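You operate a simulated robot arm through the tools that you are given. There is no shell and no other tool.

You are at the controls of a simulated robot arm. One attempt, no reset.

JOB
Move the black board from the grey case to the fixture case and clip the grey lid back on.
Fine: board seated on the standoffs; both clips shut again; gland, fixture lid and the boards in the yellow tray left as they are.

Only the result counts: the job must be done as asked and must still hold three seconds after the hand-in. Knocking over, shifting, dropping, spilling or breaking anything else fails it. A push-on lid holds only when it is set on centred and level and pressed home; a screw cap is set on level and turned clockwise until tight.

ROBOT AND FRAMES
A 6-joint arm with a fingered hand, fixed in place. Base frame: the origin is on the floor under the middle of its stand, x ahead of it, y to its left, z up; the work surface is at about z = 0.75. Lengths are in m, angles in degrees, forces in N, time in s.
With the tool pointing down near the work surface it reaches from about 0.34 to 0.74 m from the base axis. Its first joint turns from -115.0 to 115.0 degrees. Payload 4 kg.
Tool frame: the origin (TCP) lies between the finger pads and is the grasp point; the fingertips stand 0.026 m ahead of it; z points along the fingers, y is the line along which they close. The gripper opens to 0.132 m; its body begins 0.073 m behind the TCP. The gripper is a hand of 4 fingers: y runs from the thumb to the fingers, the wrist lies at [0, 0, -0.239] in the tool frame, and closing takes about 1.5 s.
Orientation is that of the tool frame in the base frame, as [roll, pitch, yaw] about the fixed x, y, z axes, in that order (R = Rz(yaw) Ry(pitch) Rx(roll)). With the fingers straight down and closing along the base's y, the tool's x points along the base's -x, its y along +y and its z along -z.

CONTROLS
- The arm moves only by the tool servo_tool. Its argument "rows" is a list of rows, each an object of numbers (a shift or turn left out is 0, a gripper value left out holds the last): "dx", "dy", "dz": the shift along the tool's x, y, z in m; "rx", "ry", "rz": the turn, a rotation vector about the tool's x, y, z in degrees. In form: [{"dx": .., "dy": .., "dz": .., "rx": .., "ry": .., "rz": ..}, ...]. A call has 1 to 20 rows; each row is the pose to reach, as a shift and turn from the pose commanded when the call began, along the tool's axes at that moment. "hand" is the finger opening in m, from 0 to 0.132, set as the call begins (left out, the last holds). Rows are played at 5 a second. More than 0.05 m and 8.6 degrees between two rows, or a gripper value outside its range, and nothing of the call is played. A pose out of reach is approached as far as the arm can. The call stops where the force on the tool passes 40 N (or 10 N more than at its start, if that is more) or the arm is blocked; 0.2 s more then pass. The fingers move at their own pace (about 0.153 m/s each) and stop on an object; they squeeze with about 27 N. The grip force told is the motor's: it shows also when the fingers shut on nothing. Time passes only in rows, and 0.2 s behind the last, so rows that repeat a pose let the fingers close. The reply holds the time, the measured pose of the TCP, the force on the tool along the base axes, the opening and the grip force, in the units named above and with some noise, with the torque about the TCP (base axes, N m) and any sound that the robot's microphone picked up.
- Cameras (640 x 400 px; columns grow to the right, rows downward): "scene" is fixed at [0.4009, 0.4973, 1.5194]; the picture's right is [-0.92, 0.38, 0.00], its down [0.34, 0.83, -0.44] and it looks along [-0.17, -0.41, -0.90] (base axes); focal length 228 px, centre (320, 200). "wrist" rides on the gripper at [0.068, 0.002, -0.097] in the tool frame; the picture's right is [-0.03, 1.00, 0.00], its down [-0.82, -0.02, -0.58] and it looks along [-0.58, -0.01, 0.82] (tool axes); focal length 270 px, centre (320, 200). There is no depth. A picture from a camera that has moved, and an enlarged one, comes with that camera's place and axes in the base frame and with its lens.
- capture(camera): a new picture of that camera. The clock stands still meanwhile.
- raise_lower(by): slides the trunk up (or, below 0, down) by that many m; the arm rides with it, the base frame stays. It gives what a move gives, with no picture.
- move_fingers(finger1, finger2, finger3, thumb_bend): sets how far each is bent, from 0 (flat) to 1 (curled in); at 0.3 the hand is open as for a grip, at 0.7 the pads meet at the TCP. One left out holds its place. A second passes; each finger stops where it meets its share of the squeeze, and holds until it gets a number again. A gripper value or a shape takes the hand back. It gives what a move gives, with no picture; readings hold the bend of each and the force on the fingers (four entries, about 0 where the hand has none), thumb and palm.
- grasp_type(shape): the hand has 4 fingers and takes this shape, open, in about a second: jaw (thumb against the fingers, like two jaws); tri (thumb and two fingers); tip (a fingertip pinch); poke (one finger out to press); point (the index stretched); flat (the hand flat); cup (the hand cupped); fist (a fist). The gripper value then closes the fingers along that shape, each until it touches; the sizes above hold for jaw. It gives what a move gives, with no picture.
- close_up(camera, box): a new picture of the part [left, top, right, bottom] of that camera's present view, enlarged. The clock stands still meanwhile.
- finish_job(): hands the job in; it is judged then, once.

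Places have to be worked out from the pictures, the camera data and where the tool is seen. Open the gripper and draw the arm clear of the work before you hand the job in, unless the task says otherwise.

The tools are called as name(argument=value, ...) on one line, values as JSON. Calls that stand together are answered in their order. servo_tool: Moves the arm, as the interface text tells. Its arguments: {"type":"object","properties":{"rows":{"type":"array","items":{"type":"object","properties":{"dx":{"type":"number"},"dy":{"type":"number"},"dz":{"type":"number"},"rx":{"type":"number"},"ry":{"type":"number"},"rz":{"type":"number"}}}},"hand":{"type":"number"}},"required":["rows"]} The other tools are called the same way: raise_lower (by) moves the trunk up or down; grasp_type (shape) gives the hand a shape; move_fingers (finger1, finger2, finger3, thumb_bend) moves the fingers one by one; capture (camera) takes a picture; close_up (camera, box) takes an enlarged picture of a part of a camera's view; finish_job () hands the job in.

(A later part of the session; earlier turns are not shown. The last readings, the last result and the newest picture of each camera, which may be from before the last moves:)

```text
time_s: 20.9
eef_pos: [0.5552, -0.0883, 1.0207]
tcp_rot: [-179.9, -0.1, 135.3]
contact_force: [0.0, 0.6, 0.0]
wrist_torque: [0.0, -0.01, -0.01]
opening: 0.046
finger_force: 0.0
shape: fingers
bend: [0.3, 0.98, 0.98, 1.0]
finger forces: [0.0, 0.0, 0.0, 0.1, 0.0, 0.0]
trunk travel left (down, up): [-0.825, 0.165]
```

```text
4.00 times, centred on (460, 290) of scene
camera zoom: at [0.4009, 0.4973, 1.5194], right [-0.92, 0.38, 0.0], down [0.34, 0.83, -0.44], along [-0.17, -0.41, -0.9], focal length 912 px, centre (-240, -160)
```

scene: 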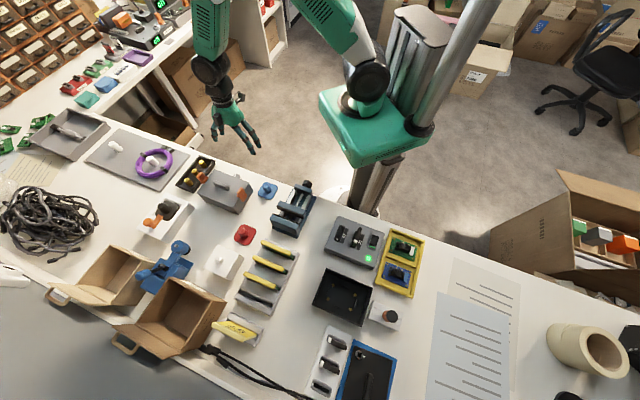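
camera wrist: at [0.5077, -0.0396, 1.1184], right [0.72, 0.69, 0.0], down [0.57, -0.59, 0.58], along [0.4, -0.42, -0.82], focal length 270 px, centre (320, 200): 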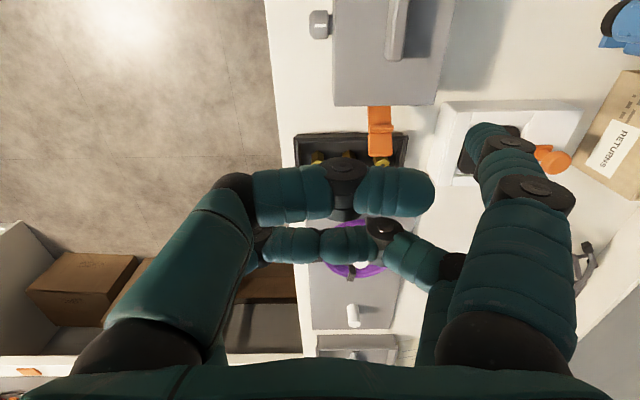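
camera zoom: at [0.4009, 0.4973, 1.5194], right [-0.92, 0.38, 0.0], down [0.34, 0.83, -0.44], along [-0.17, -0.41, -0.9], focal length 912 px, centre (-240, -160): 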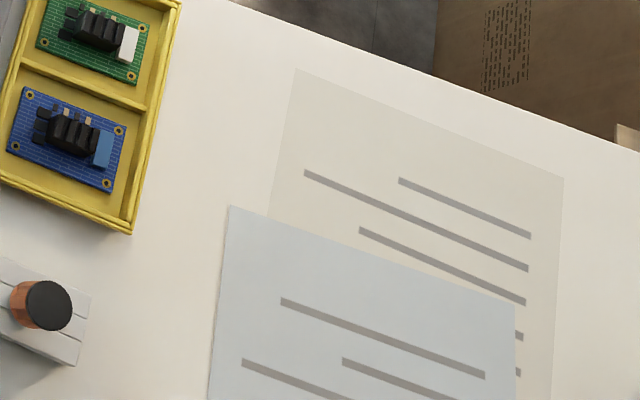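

The table patch just beyond the case's BC side (between red cap and valve box, before SPARES) fits the lid without rotation, with ~1.5–2 cm margins; target lid centre ≈ (0.646, 0.096). I open the hand to jaw and move above the handle to measure it accurately.

grasp_type(shape="jaw")

servo_tool(rows=[{"dx": 0.0135, "dy": 0.0177, "dz": 0.0}, {"dx": 0.027, "dy": 0.0355, "dz": 0.0}, {"dx": 0.0405, "dy": 0.053, "dz": 0.02}, {"dx": 0.054, "dy": 0.0709, "dz": 0.045}, {"dx": 0.054, "dy": 0.0709, "dz": 0.07}])

capture(camera="wrist")

close_up(camera="wrist", box=[220, 40, 420, 200])

```text
time_s: 21.8
eef_pos: [0.5551, -0.0883, 1.0202]
tcp_rot: [-179.9, 0.1, 135.4]
contact_force: [0.5, -0.4, 0.7]
wrist_torque: [0.0, -0.04, 0.01]
opening: 0.1318
finger_force: 0.1
shape: jaw
bend: [0.3, 0.3, 0.3, 0.3]
finger forces: [0.1, 0.0, 0.0, 0.0, 0.1, 0.1]
trunk travel left (down, up): [-0.825, 0.165]
```

```text
time_s: 23.0
eef_pos: [0.5661, 0.001, 0.9512]
tcp_rot: [179.9, -0.1, 135.4]
contact_force: [0.2, 0.4, -0.3]
wrist_torque: [-0.01, 0.01, 0.03]
opening: 0.132
finger_force: 0.1
shape: jaw
bend: [0.3, 0.3, 0.3, 0.3]
finger forces: [0.0, 0.1, 0.0, 0.0, 0.0, 0.0]
trunk travel left (down, up): [-0.825, 0.165]
```

```text
taken
camera wrist: at [0.5188, 0.0481, 1.048], right [0.72, 0.69, 0.0], down [0.57, -0.59, 0.58], along [0.4, -0.42, -0.82], focal length 270 px, centre (320, 200)
```

wrist: 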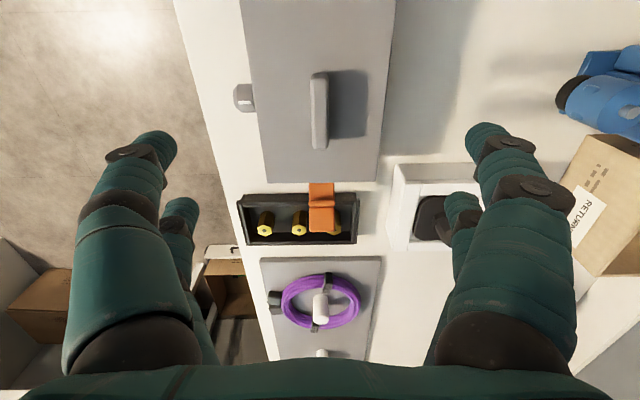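

```text
2.50 times, centred on (320, 120) of wrist
camera zoom: at [0.5188, 0.0481, 1.048], right [0.72, 0.69, 0.0], down [0.57, -0.59, 0.58], along [0.4, -0.42, -0.82], focal length 676 px, centre (320, 400)
```

zoom: 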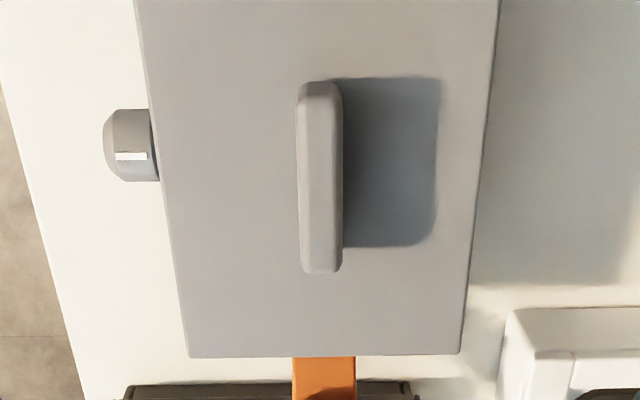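

Handle centre is within ~1 mm of the TCP axis, handle ≈59 mm long, top ≈0.837. I narrow the opening to 0.05 and descend over it.

servo_tool(hand=0.05, rows=[{"dy": 0.001}, {"dy": 0.001, "dz": 0.01}, {"dy": 0.001, "dz": 0.03}, {"dy": 0.001, "dz": 0.05}, {"dy": 0.001, "dz": 0.07}, {"dy": 0.001, "dz": 0.09}, {"dy": 0.001, "dz": 0.1}, {"dy": 0.001, "dz": 0.107}])

capture(camera="wrist")

close_up(camera="scene", box=[180, 130, 280, 230])

```text
time_s: 24.8
eef_pos: [0.5673, 0.0008, 0.8441]
tcp_rot: [179.9, 0.0, 135.4]
contact_force: [0.2, 0.2, -0.4]
wrist_torque: [-0.02, -0.05, 0.02]
opening: 0.0506
finger_force: 0.0
shape: jaw
bend: [0.73, 0.73, 0.73, 0.7]
finger forces: [0.1, 0.1, 0.0, 0.0, 0.0, 0.1]
trunk travel left (down, up): [-0.825, 0.165]
```

```text
taken
camera wrist: at [0.5204, 0.049, 0.9411], right [0.72, 0.69, 0.0], down [0.57, -0.59, 0.58], along [0.4, -0.42, -0.82], focal length 270 px, centre (320, 200)
```

wrist: 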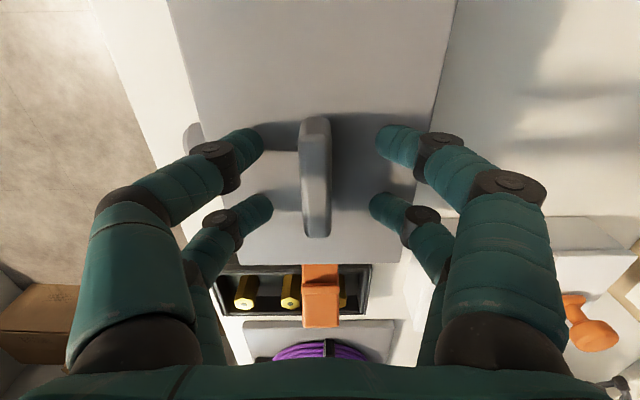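

```text
4.00 times, centred on (230, 180) of scene
camera zoom: at [0.4009, 0.4973, 1.5194], right [-0.92, 0.38, 0.0], down [0.34, 0.83, -0.44], along [-0.17, -0.41, -0.9], focal length 912 px, centre (680, 280)
```

zoom: 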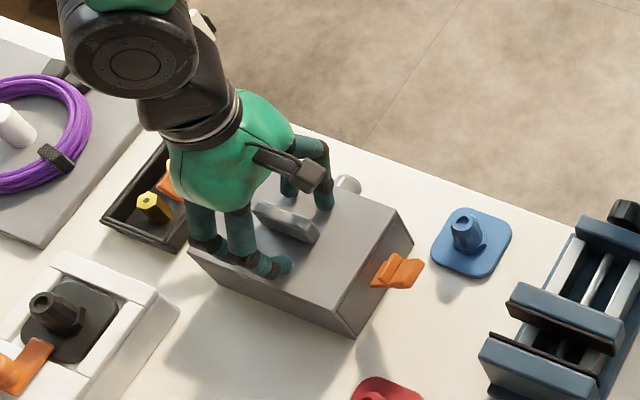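

The digits curl inward around the handle with equal clearance each side. I close onto the handle and wait for the grip.

servo_tool(hand=0.0, rows=[{"dz": 0.0}, {"dz": 0.0}, {"dz": 0.0}, {"dz": 0.0}, {"dz": 0.0}, {"dz": 0.0}])

capture(camera="wrist")

```text
time_s: 26.2
eef_pos: [0.5674, 0.0001, 0.8442]
tcp_rot: [-180.0, 0.0, 135.4]
contact_force: [-0.4, -1.2, -0.5]
wrist_torque: [-0.02, 0.02, 0.01]
opening: 0.0079
finger_force: 26.6
shape: jaw
bend: [0.71, 0.71, 0.71, 0.7]
finger forces: [24.1, 24.2, 24.1, 0.0, 24.8, 0.1]
trunk travel left (down, up): [-0.825, 0.165]
```

```text
taken
camera wrist: at [0.5203, 0.0489, 0.9414], right [0.72, 0.69, 0.0], down [0.57, -0.59, 0.58], along [0.4, -0.42, -0.82], focal length 270 px, centre (320, 200)
```

wrist: 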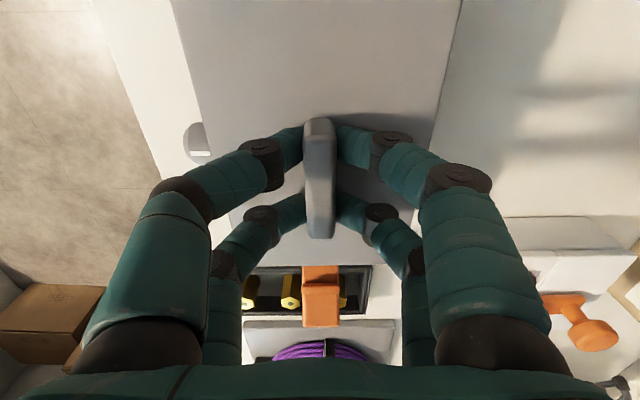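

Firm grip on the handle. I lift the lid straight up slowly.

servo_tool(rows=[{"dz": -0.005}, {"dz": -0.01}, {"dz": -0.02}, {"dz": -0.04}, {"dz": -0.06}, {"dz": -0.08}])

capture(camera="scene")

close_up(camera="scene", box=[180, 120, 280, 220])

```text
time_s: 27.6
eef_pos: [0.5686, 0.0002, 0.9233]
tcp_rot: [-179.9, 0.1, 135.3]
contact_force: [-0.7, -0.4, 0.2]
wrist_torque: [0.0, -0.03, -0.01]
opening: 0.0079
finger_force: 26.9
shape: jaw
bend: [0.71, 0.71, 0.71, 0.7]
finger forces: [24.4, 24.2, 24.0, 0.1, 24.6, 0.1]
trunk travel left (down, up): [-0.825, 0.165]
```

```text
taken
```

scene: 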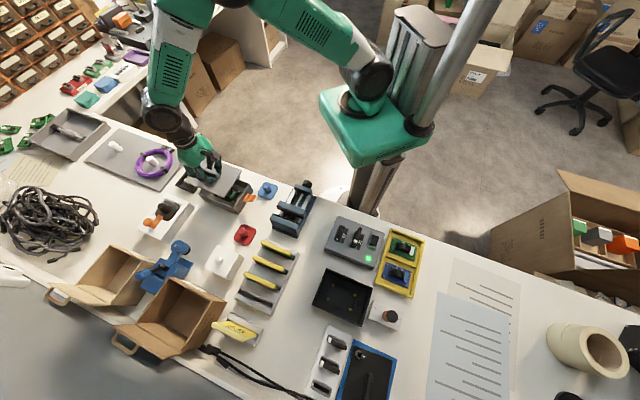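

```text
4.00 times, centred on (230, 170) of scene
camera zoom: at [0.4009, 0.4973, 1.5194], right [-0.92, 0.38, 0.0], down [0.34, 0.83, -0.44], along [-0.17, -0.41, -0.9], focal length 912 px, centre (680, 320)
```

zoom: 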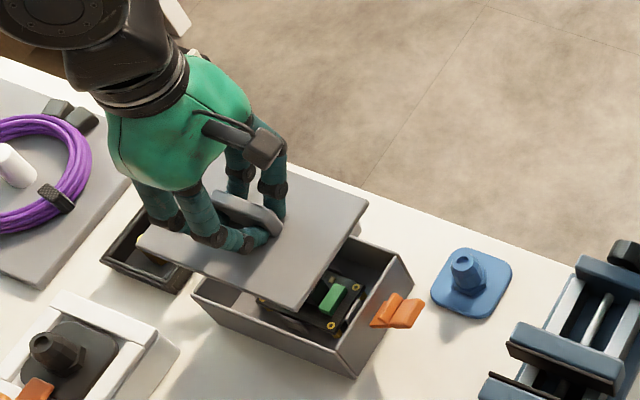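

The lid is off and the black board (with a green connector) is visible inside. I carry the lid sideways to the free patch, then lower it.

servo_tool(rows=[{"dx": 0.003, "dy": 0.03}, {"dx": 0.006, "dy": 0.06}, {"dx": 0.009, "dy": 0.09}, {"dx": 0.0105, "dy": 0.124}, {"dx": 0.0105, "dy": 0.124, "dz": 0.03}, {"dx": 0.0105, "dy": 0.124, "dz": 0.06}, {"dx": 0.0105, "dy": 0.124, "dz": 0.09}])

close_up(camera="scene", box=[150, 160, 270, 280])

capture(camera="wrist")

```text
time_s: 29.2
eef_pos: [0.6461, 0.0957, 0.8341]
tcp_rot: [-180.0, 0.1, 135.4]
contact_force: [-0.3, -0.1, -1.0]
wrist_torque: [-0.03, 0.0, 0.0]
opening: 0.0081
finger_force: 26.6
shape: jaw
bend: [0.71, 0.71, 0.71, 0.7]
finger forces: [24.4, 24.2, 24.0, 0.0, 24.6, 0.0]
trunk travel left (down, up): [-0.825, 0.165]
```

```text
3.33 times, centred on (210, 220) of scene
camera zoom: at [0.4009, 0.4973, 1.5194], right [-0.92, 0.38, 0.0], down [0.34, 0.83, -0.44], along [-0.17, -0.41, -0.9], focal length 760 px, centre (687, 133)
```

zoom: 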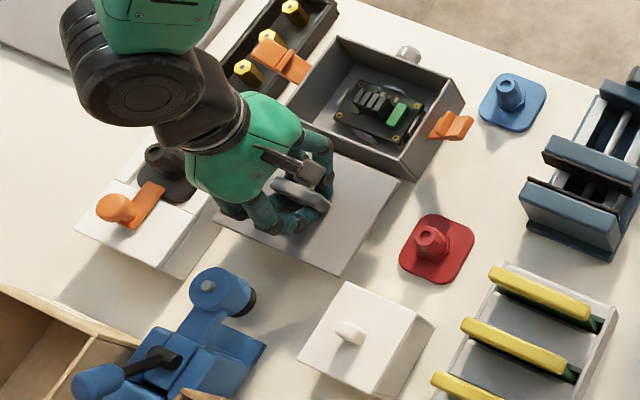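

```text
taken
camera wrist: at [0.5996, 0.1438, 0.9318], right [0.72, 0.69, 0.0], down [0.57, -0.59, 0.58], along [0.4, -0.42, -0.82], focal length 270 px, centre (320, 200)
```

wrist: 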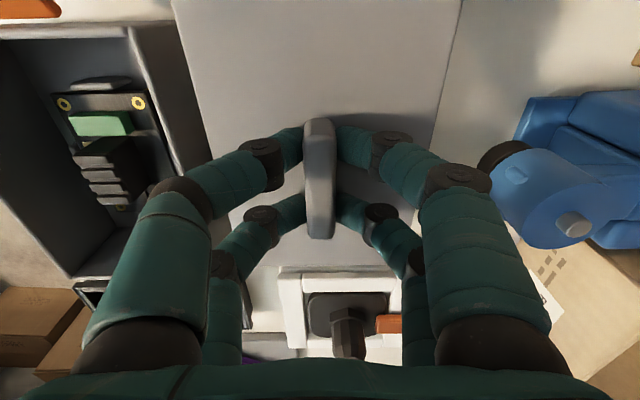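

Clear on all sides. I lower in fine steps, watching for contact force.

servo_tool(rows=[{"dz": 0.01}, {"dz": 0.02}, {"dz": 0.028}, {"dz": 0.032}, {"dz": 0.034}, {"dz": 0.036}])

close_up(camera="scene", box=[150, 160, 270, 280])

```text
time_s: 30.6
eef_pos: [0.6469, 0.0968, 0.7978]
tcp_rot: [179.9, 0.0, 135.4]
contact_force: [-0.1, -0.2, -0.6]
wrist_torque: [-0.04, 0.0, 0.02]
opening: 0.008
finger_force: 27.0
shape: jaw
bend: [0.71, 0.71, 0.71, 0.7]
finger forces: [24.5, 24.2, 24.0, 0.0, 24.5, 0.1]
trunk travel left (down, up): [-0.825, 0.165]
```

```text
3.33 times, centred on (210, 220) of scene
camera zoom: at [0.4009, 0.4973, 1.5194], right [-0.92, 0.38, 0.0], down [0.34, 0.83, -0.44], along [-0.17, -0.41, -0.9], focal length 760 px, centre (687, 133)
```

zoom: 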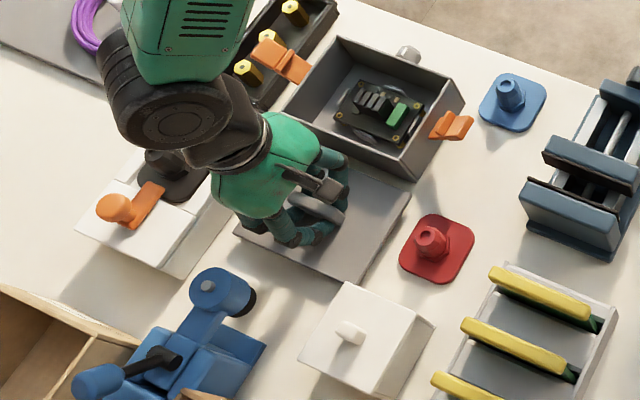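

No contact yet. I continue down in 2 mm steps.

servo_tool(rows=[{"dz": 0.001}, {"dz": 0.002}, {"dz": 0.003}, {"dz": 0.004}])

```text
time_s: 31.6
eef_pos: [0.6465, 0.0953, 0.7951]
tcp_rot: [180.0, 0.0, 135.3]
contact_force: [-0.4, 0.4, -0.7]
wrist_torque: [-0.01, -0.01, 0.02]
opening: 0.0078
finger_force: 27.2
shape: jaw
bend: [0.71, 0.71, 0.71, 0.7]
finger forces: [24.4, 24.1, 24.0, 0.1, 24.7, 0.0]
trunk travel left (down, up): [-0.825, 0.165]
```

servo_tool(rows=[{"dz": 0.001}, {"dz": 0.002}, {"dz": 0.003}, {"dz": 0.004}])

```text
time_s: 32.6
eef_pos: [0.6468, 0.0958, 0.7906]
tcp_rot: [-179.9, 0.0, 135.4]
contact_force: [0.5, 0.0, -0.8]
wrist_torque: [0.01, 0.01, 0.03]
opening: 0.0079
finger_force: 26.8
shape: jaw
bend: [0.71, 0.71, 0.71, 0.7]
finger forces: [24.5, 24.2, 23.9, 0.2, 24.9, 0.1]
trunk travel left (down, up): [-0.825, 0.165]
```

Still no contact at TCP z 0.7906; I check how far the lid is above the table before going on.

close_up(camera="scene", box=[205, 195, 275, 255])

capture(camera="wrist")

```text
6.67 times, centred on (240, 225) of scene
camera zoom: at [0.4009, 0.4973, 1.5194], right [-0.92, 0.38, 0.0], down [0.34, 0.83, -0.44], along [-0.17, -0.41, -0.9], focal length 1520 px, centre (853, 33)
```

zoom: 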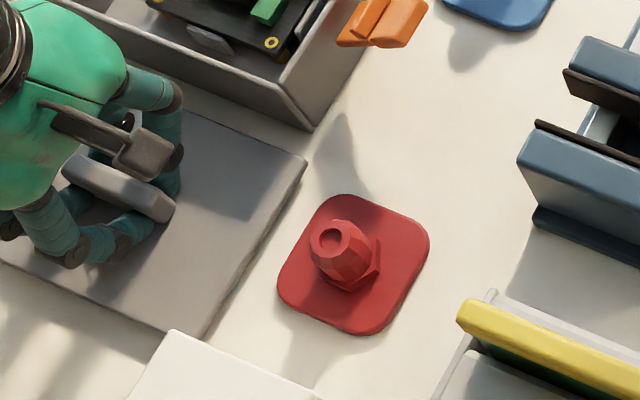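

```text
taken
camera wrist: at [0.6001, 0.1441, 0.8874], right [0.72, 0.69, 0.0], down [0.57, -0.59, 0.58], along [0.4, -0.42, -0.82], focal length 270 px, centre (320, 200)
```

wrist: 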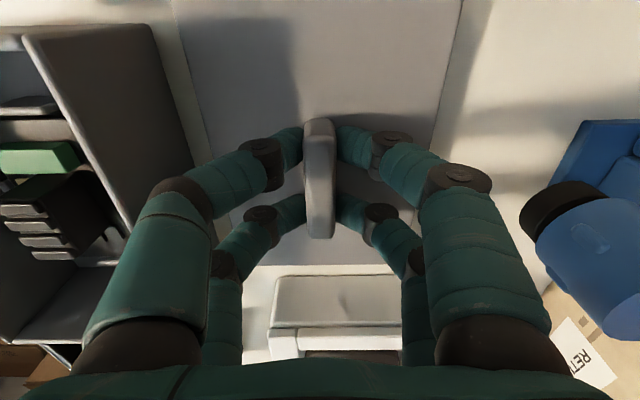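

The lid is just above the table. I continue 1 mm steps until contact shows.

servo_tool(rows=[{"dz": 0.001}, {"dz": 0.002}, {"dz": 0.003}, {"dz": 0.004}])

```text
time_s: 33.6
eef_pos: [0.6466, 0.0958, 0.7895]
tcp_rot: [179.7, 0.2, 135.3]
contact_force: [0.2, -1.3, 22.8]
wrist_torque: [0.11, 0.28, 0.1]
opening: 0.0085
finger_force: 26.2
shape: jaw
bend: [0.72, 0.71, 0.72, 0.7]
finger forces: [30.0, 26.9, 24.1, 0.1, 37.5, 0.0]
trunk travel left (down, up): [-0.825, 0.165]
```

Contact: the lid is on the table (22 N). I relax the press by ~3 mm, then open the fingers gently.

servo_tool(rows=[{"dz": -0.0015}, {"dz": -0.003}, {"dz": -0.003}])

servo_tool(hand=0.06, rows=[{"dz": 0.0}, {"dz": 0.0}, {"dz": 0.0}, {"dz": 0.0}])

```text
time_s: 34.4
eef_pos: [0.6456, 0.0949, 0.7897]
tcp_rot: [-180.0, 0.0, 135.4]
contact_force: [4.7, -0.2, 13.0]
wrist_torque: [0.13, -0.07, -0.03]
opening: 0.0087
finger_force: 26.9
shape: jaw
bend: [0.71, 0.71, 0.72, 0.7]
finger forces: [30.0, 27.8, 24.7, 0.0, 29.1, 0.0]
trunk travel left (down, up): [-0.825, 0.165]
```

```text
time_s: 35.4
eef_pos: [0.6454, 0.0961, 0.7896]
tcp_rot: [-180.0, 0.1, 135.4]
contact_force: [-1.5, -1.3, 7.5]
wrist_torque: [0.01, -0.1, 0.0]
opening: 0.0582
finger_force: 0.1
shape: jaw
bend: [0.74, 0.74, 0.74, 0.7]
finger forces: [2.8, 2.7, 2.4, 0.1, 0.0, 0.0]
trunk travel left (down, up): [-0.825, 0.165]
```

Released; the fingertips only rest lightly on the lid. I lift straight up and look.

servo_tool(rows=[{"dz": -0.01}, {"dz": -0.03}, {"dz": -0.06}, {"dz": -0.1}, {"dz": -0.14}])

close_up(camera="scene", box=[150, 140, 280, 260])

capture(camera="wrist")

```text
time_s: 36.6
eef_pos: [0.6463, 0.0959, 0.929]
tcp_rot: [180.0, 0.0, 135.4]
contact_force: [0.1, -0.2, -0.4]
wrist_torque: [-0.02, -0.02, 0.0]
opening: 0.0595
finger_force: 0.1
shape: jaw
bend: [0.73, 0.73, 0.73, 0.7]
finger forces: [0.0, 0.0, 0.0, 0.0, 0.1, 0.0]
trunk travel left (down, up): [-0.825, 0.165]
```

```text
3.33 times, centred on (215, 200) of scene
camera zoom: at [0.4009, 0.4973, 1.5194], right [-0.92, 0.38, 0.0], down [0.34, 0.83, -0.44], along [-0.17, -0.41, -0.9], focal length 760 px, centre (670, 200)
```

zoom: 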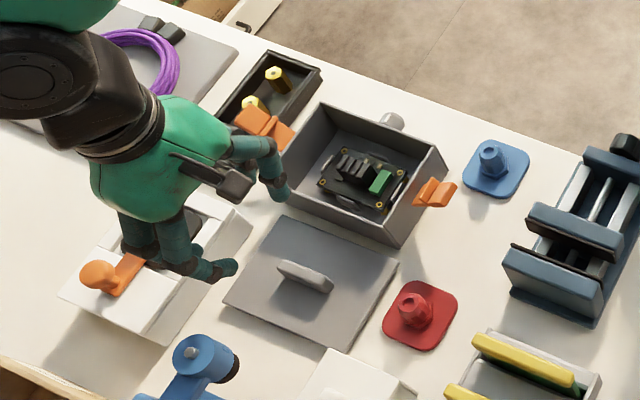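

```text
taken
camera wrist: at [0.5991, 0.1437, 1.0265], right [0.72, 0.69, 0.0], down [0.57, -0.59, 0.58], along [0.4, -0.42, -0.82], focal length 270 px, centre (320, 200)
```

wrist: 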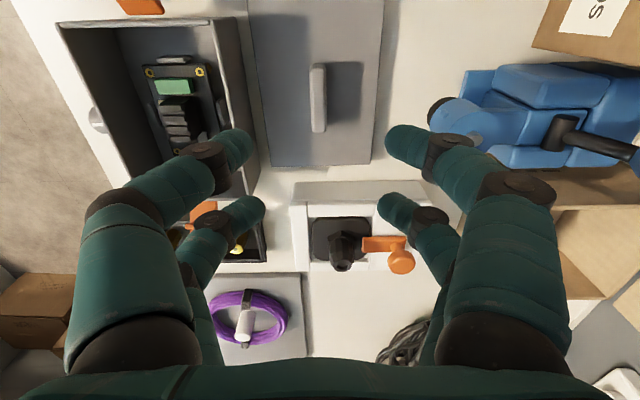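

Lid rests safely on the table. Now I move over the open case to study the board.

servo_tool(hand=0.132, rows=[{"dx": -0.003, "dy": -0.03}, {"dx": -0.006, "dy": -0.06}, {"dx": -0.009, "dy": -0.09}, {"dx": -0.0105, "dy": -0.124}, {"dx": 0.02, "dy": -0.124}, {"dx": 0.02, "dy": -0.124}])

capture(camera="wrist")

close_up(camera="wrist", box=[230, 30, 410, 170])

close_up(camera="scene", box=[200, 150, 270, 220])

```text
time_s: 38.0
eef_pos: [0.5457, 0.0222, 0.9282]
tcp_rot: [180.0, 0.0, 135.2]
contact_force: [-0.6, -1.6, 0.0]
wrist_torque: [-0.01, 0.04, 0.03]
opening: 0.1321
finger_force: 0.2
shape: jaw
bend: [0.3, 0.3, 0.3, 0.3]
finger forces: [0.1, 0.0, 0.1, 0.1, 0.0, 0.1]
trunk travel left (down, up): [-0.825, 0.165]
```

```text
taken
camera wrist: at [0.4978, 0.0704, 1.026], right [0.72, 0.69, 0.0], down [0.57, -0.59, 0.58], along [0.4, -0.42, -0.82], focal length 270 px, centre (320, 200)
```

wrist: 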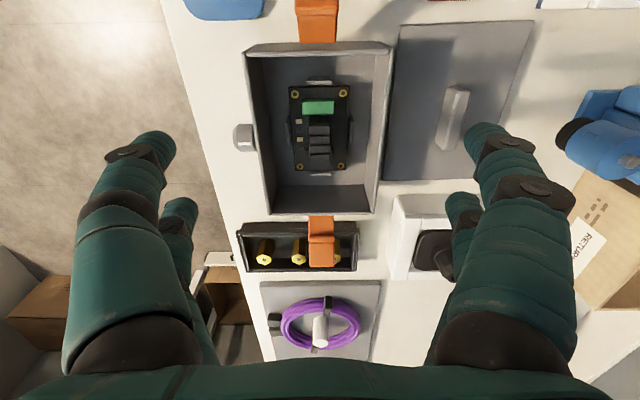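

```text
2.86 times, centred on (320, 100) of wrist
camera zoom: at [0.4978, 0.0704, 1.026], right [0.72, 0.69, 0.0], down [0.57, -0.59, 0.58], along [0.4, -0.42, -0.82], focal length 772 px, centre (320, 486)
```

zoom: 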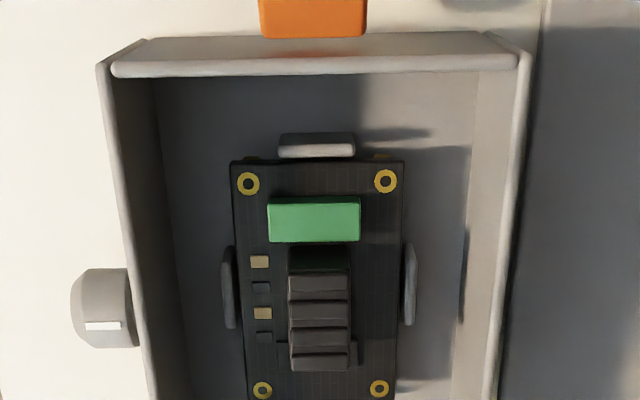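

```text
5.71 times, centred on (235, 185) of scene
camera zoom: at [0.4009, 0.4973, 1.5194], right [-0.92, 0.38, 0.0], down [0.34, 0.83, -0.44], along [-0.17, -0.41, -0.9], focal length 1302 px, centre (806, 286)
```

zoom: 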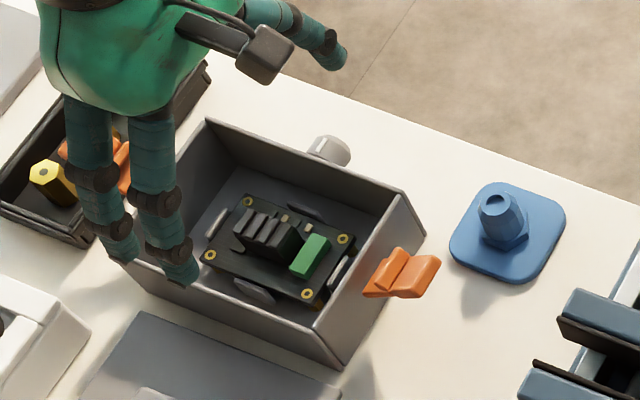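

The board has a finned black heatsink (~32×18 mm, centred on the board) and ribs guide its edges. Before picking, I test which digit is which so I can make a two-digit pinch on the heatsink.

move_fingers(finger1=0.3, finger2=0.0, finger3=0.6, thumb_bend=0.9)

capture(camera="wrist")

close_up(camera="scene", box=[190, 110, 270, 200])

```text
time_s: 39.0
eef_pos: [0.5453, 0.0224, 0.9289]
tcp_rot: [180.0, 0.1, 135.4]
contact_force: [-0.6, -0.2, -0.1]
wrist_torque: [-0.02, -0.02, 0.01]
opening: 0.0428
finger_force: 0.1
shape: fingers
bend: [0.3, 0.0, 0.6, 0.9]
finger forces: [0.0, 0.1, 0.0, 0.1, 0.0, 0.0]
trunk travel left (down, up): [-0.825, 0.165]
```

```text
taken
camera wrist: at [0.498, 0.0703, 1.0259], right [0.72, 0.69, 0.0], down [0.57, -0.59, 0.58], along [0.4, -0.42, -0.82], focal length 270 px, centre (320, 200)
```

wrist: 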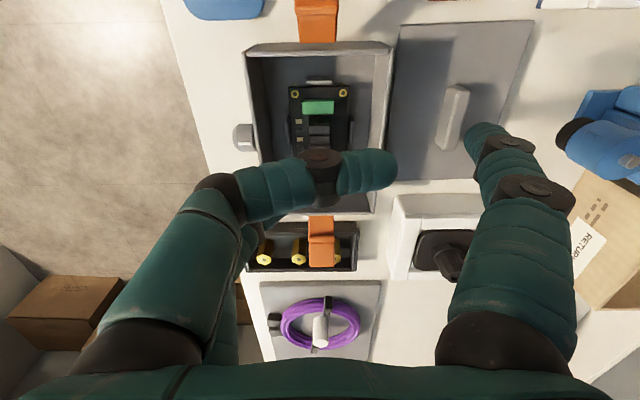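

```text
4.44 times, centred on (230, 155) of scene
camera zoom: at [0.4009, 0.4973, 1.5194], right [-0.92, 0.38, 0.0], down [0.34, 0.83, -0.44], along [-0.17, -0.41, -0.9], focal length 1013 px, centre (720, 400)
```

zoom: 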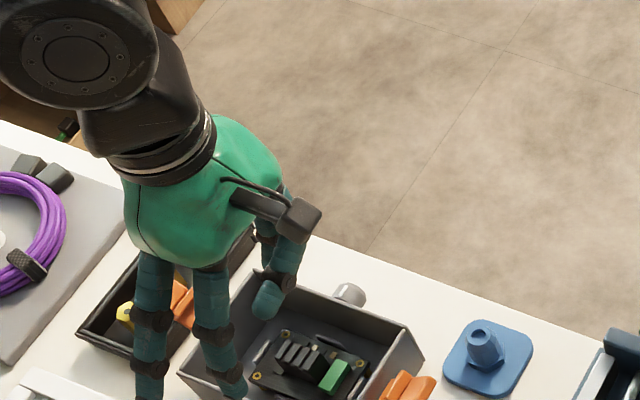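

Thumb is the −y,+x digit opposing finger 1; finger 2 and finger 3 are the −x pair. I try the "tip" pinch shape to see its geometry.

grasp_type(shape="tip")

capture(camera="wrist")

close_up(camera="scene", box=[190, 110, 270, 200])

```text
time_s: 39.9
eef_pos: [0.5451, 0.0221, 0.9277]
tcp_rot: [-179.9, 0.1, 135.4]
contact_force: [0.3, -0.7, -0.6]
wrist_torque: [0.05, -0.02, 0.01]
opening: 0.1318
finger_force: 0.0
shape: tip
bend: [0.3, 0.3, 0.3, 0.3]
finger forces: [0.0, 0.1, 0.0, 0.0, 0.0, 0.0]
trunk travel left (down, up): [-0.825, 0.165]
```

```text
taken
camera wrist: at [0.498, 0.0703, 1.026], right [0.72, 0.69, 0.0], down [0.57, -0.59, 0.58], along [0.4, -0.42, -0.82], focal length 270 px, centre (320, 200)
```

wrist: 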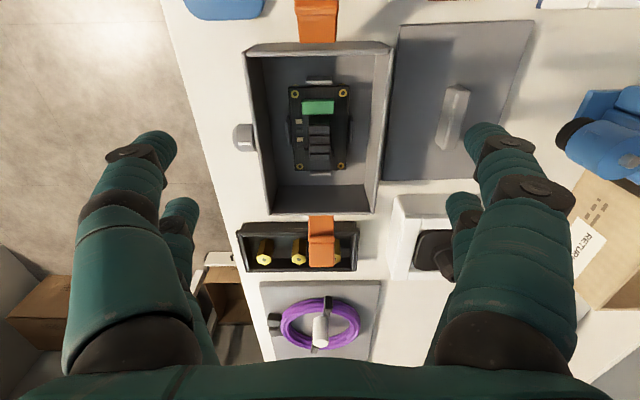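

```text
4.44 times, centred on (230, 155) of scene
camera zoom: at [0.4009, 0.4973, 1.5194], right [-0.92, 0.38, 0.0], down [0.34, 0.83, -0.44], along [-0.17, -0.41, -0.9], focal length 1013 px, centre (720, 400)
```

zoom: 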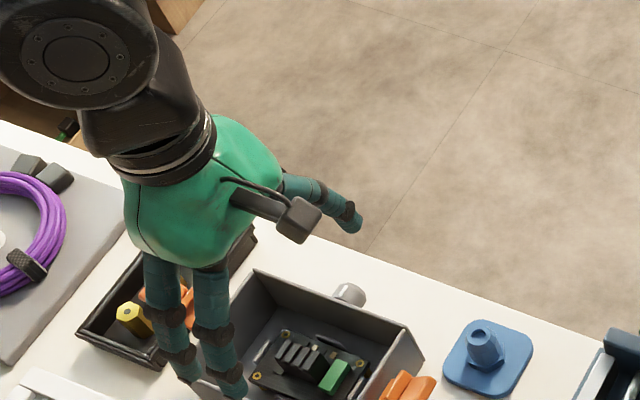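

Tip opens the same as jaw. I close it partly in the air to see how it converges.

servo_tool(hand=0.025, rows=[{"dz": 0.0}, {"dz": 0.0}, {"dz": 0.0}, {"dz": 0.0}, {"dz": 0.0}])

capture(camera="wrist")

close_up(camera="scene", box=[190, 110, 270, 200])

```text
time_s: 41.1
eef_pos: [0.5461, 0.0221, 0.9279]
tcp_rot: [-180.0, 0.0, 135.4]
contact_force: [-0.1, -0.7, -0.2]
wrist_torque: [0.02, 0.03, 0.02]
opening: 0.0253
finger_force: 0.1
shape: tip
bend: [0.73, 0.73, 0.73, 0.7]
finger forces: [0.1, 0.1, 0.0, 0.0, 0.0, 0.1]
trunk travel left (down, up): [-0.825, 0.165]
```

```text
taken
camera wrist: at [0.498, 0.0703, 1.026], right [0.72, 0.69, 0.0], down [0.57, -0.59, 0.58], along [0.4, -0.42, -0.82], focal length 270 px, centre (320, 200)
```

wrist: 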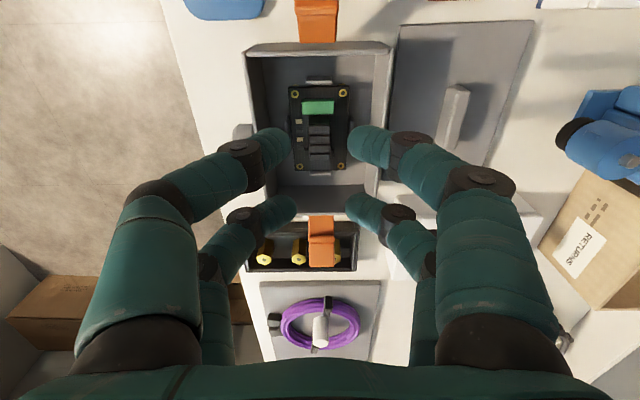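

```text
4.44 times, centred on (230, 155) of scene
camera zoom: at [0.4009, 0.4973, 1.5194], right [-0.92, 0.38, 0.0], down [0.34, 0.83, -0.44], along [-0.17, -0.41, -0.9], focal length 1013 px, centre (720, 400)
```

zoom: 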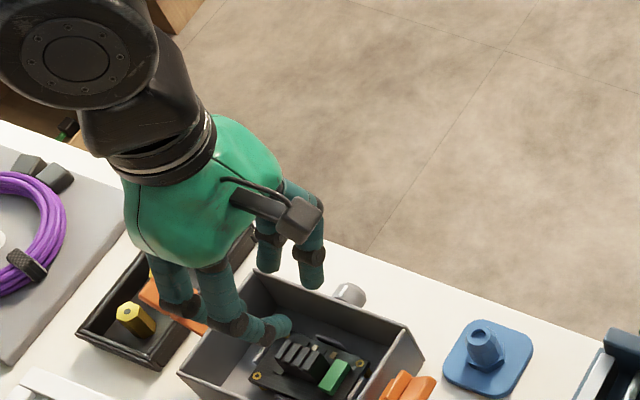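

In this closed form the tips reach ~24 mm ahead of TCP with digits inclined ~45°, which should just clear the case walls. I measure the heatsink height with a strong zoom.

close_up(camera="scene", box=[215, 160, 265, 205])

close_up(camera="wrist", box=[280, 70, 360, 180])

```text
8.89 times, centred on (240, 182) of scene
camera zoom: at [0.4009, 0.4973, 1.5194], right [-0.92, 0.38, 0.0], down [0.34, 0.83, -0.44], along [-0.17, -0.41, -0.9], focal length 2026 px, centre (1031, 356)
```

zoom: 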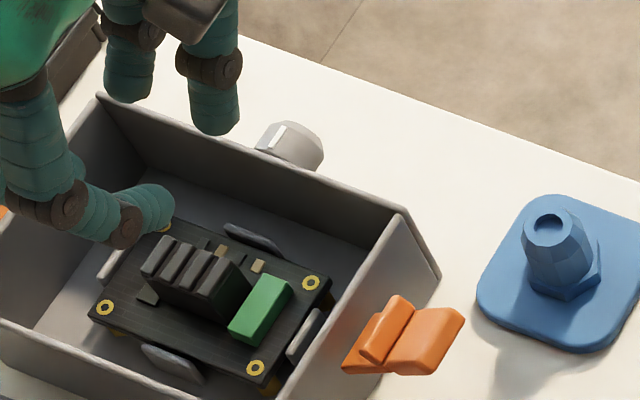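

```text
3.64 times, centred on (320, 125) of wrist
camera zoom: at [0.498, 0.0703, 1.026], right [0.72, 0.69, 0.0], down [0.57, -0.59, 0.58], along [0.4, -0.42, -0.82], focal length 983 px, centre (320, 473)
```

zoom: 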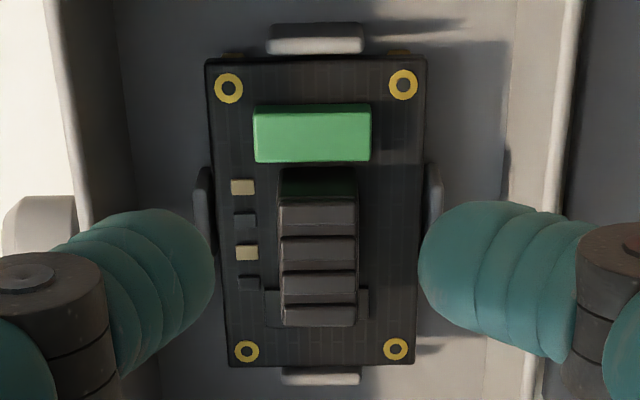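

Heatsink: ≈33 mm × 18 mm, top ≈0.795, board top ≈0.772, centred under (0.568, 0.000). Four digits (at x=±0.02) will cage its corners. I centre over it with a 0.034 opening and descend part way.

servo_tool(hand=0.034, rows=[{"dx": -0.015}, {"dx": -0.0307}, {"dx": -0.0307, "dz": 0.03}, {"dx": -0.0307, "dz": 0.06}, {"dx": -0.0307, "dz": 0.08}, {"dx": -0.0307, "dz": 0.093}])

capture(camera="wrist")

close_up(camera="scene", box=[205, 150, 265, 205])

```text
time_s: 42.5
eef_pos: [0.5673, 0.0012, 0.8354]
tcp_rot: [179.9, 0.0, 135.4]
contact_force: [-0.3, 0.1, -0.7]
wrist_torque: [0.03, 0.01, -0.03]
opening: 0.0338
finger_force: 0.0
shape: tip
bend: [0.73, 0.73, 0.73, 0.7]
finger forces: [0.0, 0.1, 0.0, 0.0, 0.1, 0.1]
trunk travel left (down, up): [-0.825, 0.165]
```

```text
taken
camera wrist: at [0.5202, 0.049, 0.9332], right [0.72, 0.69, 0.0], down [0.57, -0.59, 0.58], along [0.4, -0.42, -0.82], focal length 270 px, centre (320, 200)
```

wrist: 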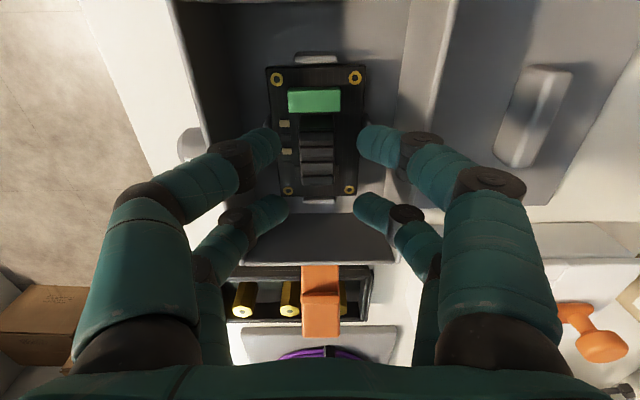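

```text
7.27 times, centred on (235, 178) of scene
camera zoom: at [0.4009, 0.4973, 1.5194], right [-0.92, 0.38, 0.0], down [0.34, 0.83, -0.44], along [-0.17, -0.41, -0.9], focal length 1658 px, centre (938, 364)
```

zoom: 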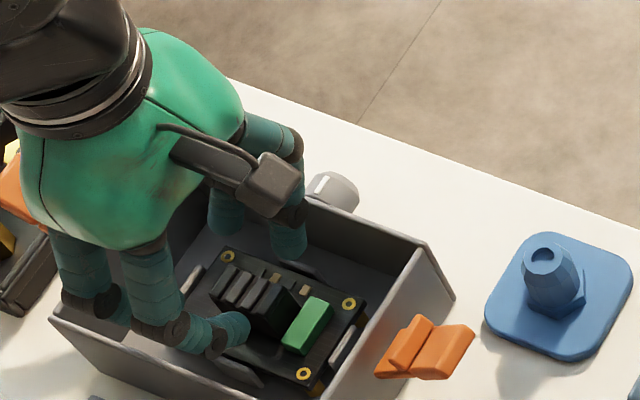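

I check the alignment of the heatsink between the digits with a zoom before the last descent.

close_up(camera="wrist", box=[240, 60, 400, 240])

```text
2.22 times, centred on (320, 150) of wrist
camera zoom: at [0.5202, 0.049, 0.9332], right [0.72, 0.69, 0.0], down [0.57, -0.59, 0.58], along [0.4, -0.42, -0.82], focal length 601 px, centre (320, 311)
```

zoom: 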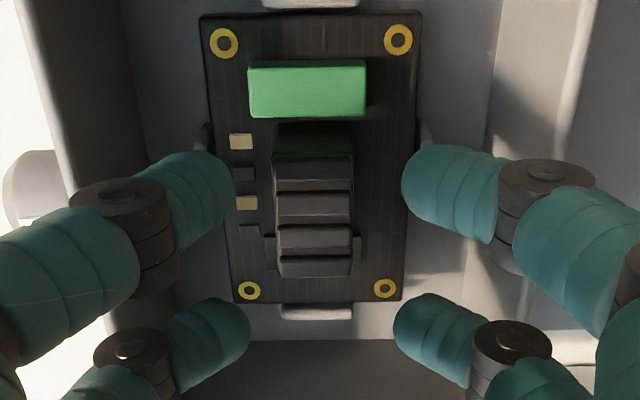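

The board centre is within 1 mm of the TCP axis, board top z = 0.772, hole spacing 73×43 mm, heatsink top ≈ 0.792. I descend to TCP z ≈ 0.807 in small steps.

servo_tool(rows=[{"dz": 0.008}, {"dz": 0.016}, {"dz": 0.021}, {"dz": 0.025}, {"dz": 0.028}])

close_up(camera="wrist", box=[220, 60, 420, 260])

close_up(camera="scene", box=[205, 150, 265, 205])

```text
time_s: 43.7
eef_pos: [0.5667, -0.0016, 0.8088]
tcp_rot: [-179.9, -0.1, 135.4]
contact_force: [-1.3, -0.8, 0.4]
wrist_torque: [0.05, -0.01, 0.0]
opening: 0.0338
finger_force: 0.0
shape: tip
bend: [0.73, 0.73, 0.73, 0.7]
finger forces: [0.4, 0.7, 0.1, 0.0, 0.1, 0.0]
trunk travel left (down, up): [-0.825, 0.165]
```

```text
2.00 times, centred on (320, 160) of wrist
camera zoom: at [0.5203, 0.0481, 0.9053], right [0.72, 0.69, 0.0], down [0.57, -0.59, 0.58], along [0.4, -0.42, -0.82], focal length 541 px, centre (320, 280)
```

zoom: 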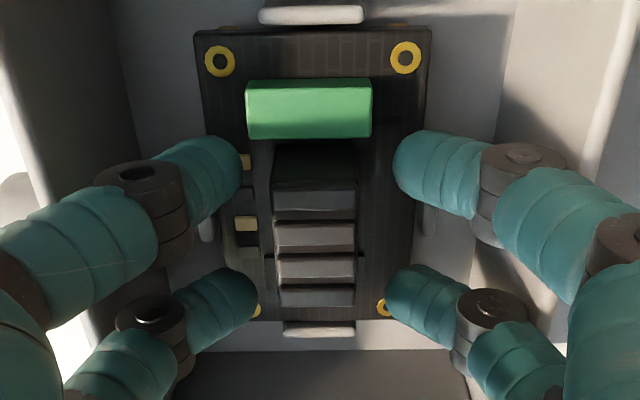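

```text
7.27 times, centred on (235, 178) of scene
camera zoom: at [0.4009, 0.4973, 1.5194], right [-0.92, 0.38, 0.0], down [0.34, 0.83, -0.44], along [-0.17, -0.41, -0.9], focal length 1658 px, centre (938, 364)
```

zoom: 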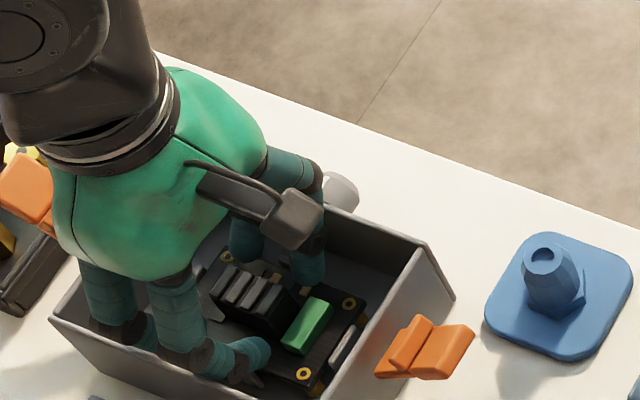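

Slight touch on the +y digits (<1 N), tips are beside the heatsink. I close onto it.

servo_tool(hand=0.0, rows=[{"dz": 0.0}, {"dz": 0.0}, {"dz": 0.0}, {"dz": 0.0}, {"dz": 0.0}, {"dz": 0.0}])

close_up(camera="wrist", box=[220, 60, 420, 260])

```text
time_s: 45.1
eef_pos: [0.5677, 0.0001, 0.8089]
tcp_rot: [180.0, 0.0, 135.4]
contact_force: [-2.2, -5.7, -0.7]
wrist_torque: [-0.09, 0.09, 0.0]
opening: 0.0133
finger_force: 26.8
shape: tip
bend: [0.72, 0.75, 0.72, 0.7]
finger forces: [26.0, 18.9, 23.3, 0.0, 26.2, 0.1]
trunk travel left (down, up): [-0.825, 0.165]
```

```text
2.00 times, centred on (320, 160) of wrist
camera zoom: at [0.5202, 0.048, 0.9052], right [0.72, 0.69, 0.0], down [0.57, -0.59, 0.58], along [0.4, -0.42, -0.82], focal length 541 px, centre (320, 280)
```

zoom: 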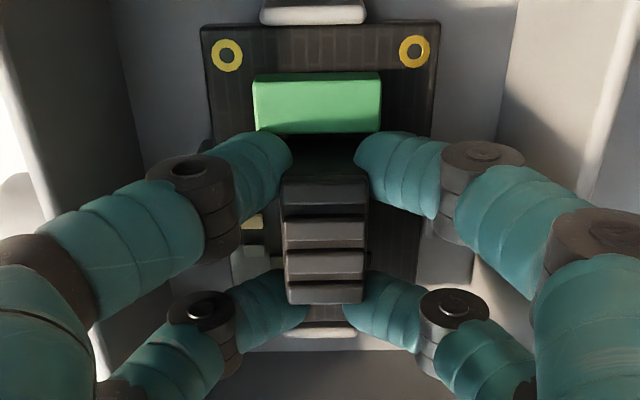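

The heatsink is caged by all four digits (19–26 N each). I lift slowly a little and check it comes with the hand.

servo_tool(rows=[{"dz": -0.003}, {"dz": -0.006}, {"dz": -0.01}, {"dz": -0.015}, {"dz": -0.02}])

close_up(camera="wrist", box=[220, 60, 420, 260])

close_up(camera="scene", box=[205, 150, 265, 205])

```text
time_s: 46.3
eef_pos: [0.5669, 0.0005, 0.8284]
tcp_rot: [179.9, 0.1, 135.4]
contact_force: [0.8, 0.1, -0.4]
wrist_torque: [0.0, -0.05, 0.01]
opening: 0.0133
finger_force: 27.1
shape: tip
bend: [0.72, 0.75, 0.72, 0.7]
finger forces: [27.0, 20.5, 22.2, 0.0, 25.4, 0.1]
trunk travel left (down, up): [-0.825, 0.165]
```

```text
2.00 times, centred on (320, 160) of wrist
camera zoom: at [0.5203, 0.0486, 0.9253], right [0.72, 0.69, 0.0], down [0.57, -0.59, 0.58], along [0.4, -0.42, -0.82], focal length 541 px, centre (320, 280)
```

zoom: 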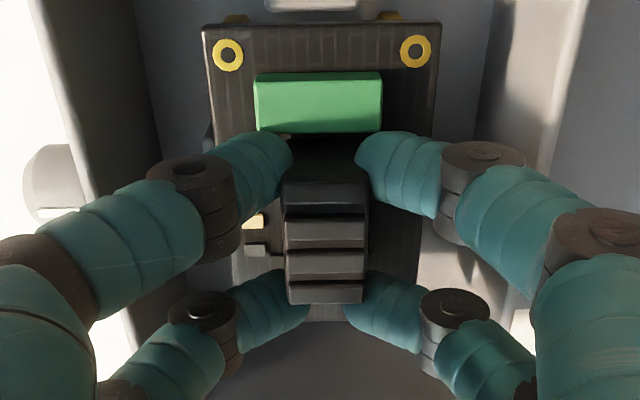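

```text
7.27 times, centred on (235, 178) of scene
camera zoom: at [0.4009, 0.4973, 1.5194], right [-0.92, 0.38, 0.0], down [0.34, 0.83, -0.44], along [-0.17, -0.41, -0.9], focal length 1658 px, centre (938, 364)
```

zoom: 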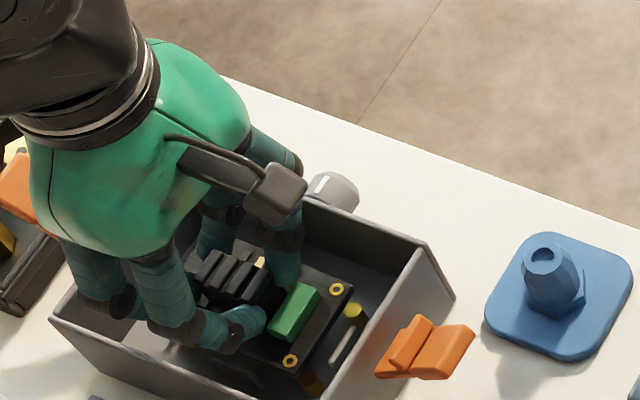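

The board came up cleanly and level with the hand (board centre ≈ tool (+2, +2) mm). I raise it to a safe travel height.

servo_tool(rows=[{"dz": -0.02}, {"dz": -0.04}, {"dz": -0.065}, {"dz": -0.09}, {"dz": -0.115}, {"dz": -0.135}])

close_up(camera="scene", box=[190, 110, 270, 200])

capture(camera="wrist")

```text
time_s: 47.7
eef_pos: [0.5664, -0.0007, 0.9634]
tcp_rot: [180.0, 0.0, 135.5]
contact_force: [-0.3, -0.4, -1.0]
wrist_torque: [0.01, -0.01, 0.01]
opening: 0.0133
finger_force: 26.5
shape: tip
bend: [0.72, 0.75, 0.72, 0.7]
finger forces: [27.0, 22.0, 23.2, 0.0, 25.3, 0.0]
trunk travel left (down, up): [-0.825, 0.165]
```

```text
4.44 times, centred on (230, 155) of scene
camera zoom: at [0.4009, 0.4973, 1.5194], right [-0.92, 0.38, 0.0], down [0.34, 0.83, -0.44], along [-0.17, -0.41, -0.9], focal length 1013 px, centre (720, 400)
```

zoom: 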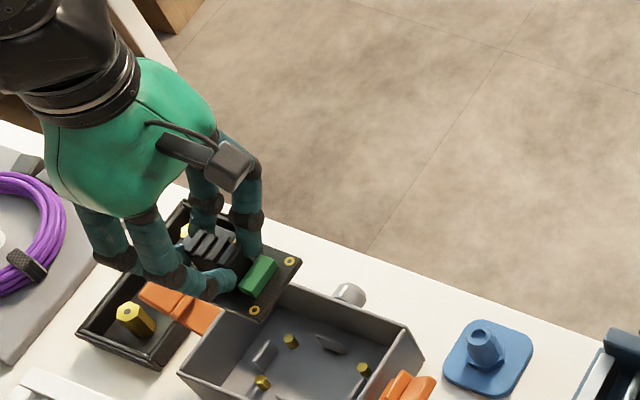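

```text
taken
camera wrist: at [0.5204, 0.0484, 1.06], right [0.72, 0.69, 0.0], down [0.57, -0.59, 0.58], along [0.4, -0.42, -0.82], focal length 270 px, centre (320, 200)
```

wrist: 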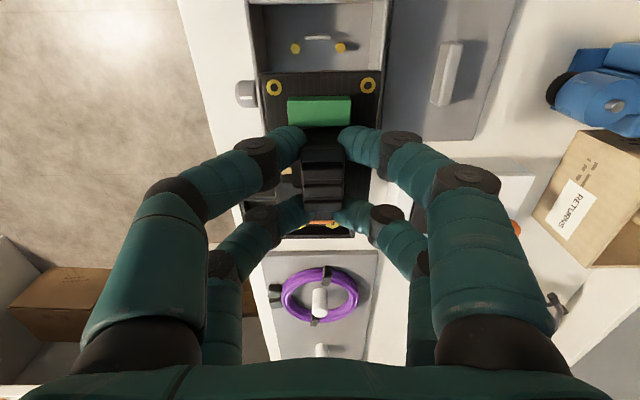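

Now I carry the board to a viewing position beside the fixture case, keeping the same orientation and height.

servo_tool(rows=[{"dx": 0.0155, "dy": 0.0043}, {"dx": 0.046, "dy": 0.0128}, {"dx": 0.077, "dy": 0.0213}, {"dx": 0.1075, "dy": 0.0298}, {"dx": 0.138, "dy": 0.0383}, {"dx": 0.169, "dy": 0.0469}, {"dx": 0.1998, "dy": 0.0554}, {"dx": 0.2305, "dy": 0.0639}, {"dx": 0.2612, "dy": 0.0725}, {"dx": 0.292, "dy": 0.081}, {"dx": 0.3227, "dy": 0.0895}])

capture(camera="scene")

```text
time_s: 50.1
eef_pos: [0.3997, 0.2919, 0.9639]
tcp_rot: [-179.9, 0.0, 135.5]
contact_force: [0.7, 0.4, -0.5]
wrist_torque: [0.0, -0.03, 0.02]
opening: 0.0109
finger_force: 27.0
shape: tip
bend: [0.71, 0.77, 0.73, 0.7]
finger forces: [32.8, 18.1, 26.8, 0.0, 22.5, 0.0]
trunk travel left (down, up): [-0.825, 0.165]
```

```text
taken
```

scene: 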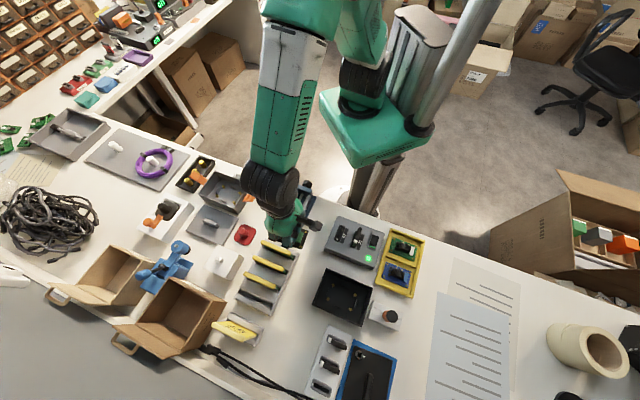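

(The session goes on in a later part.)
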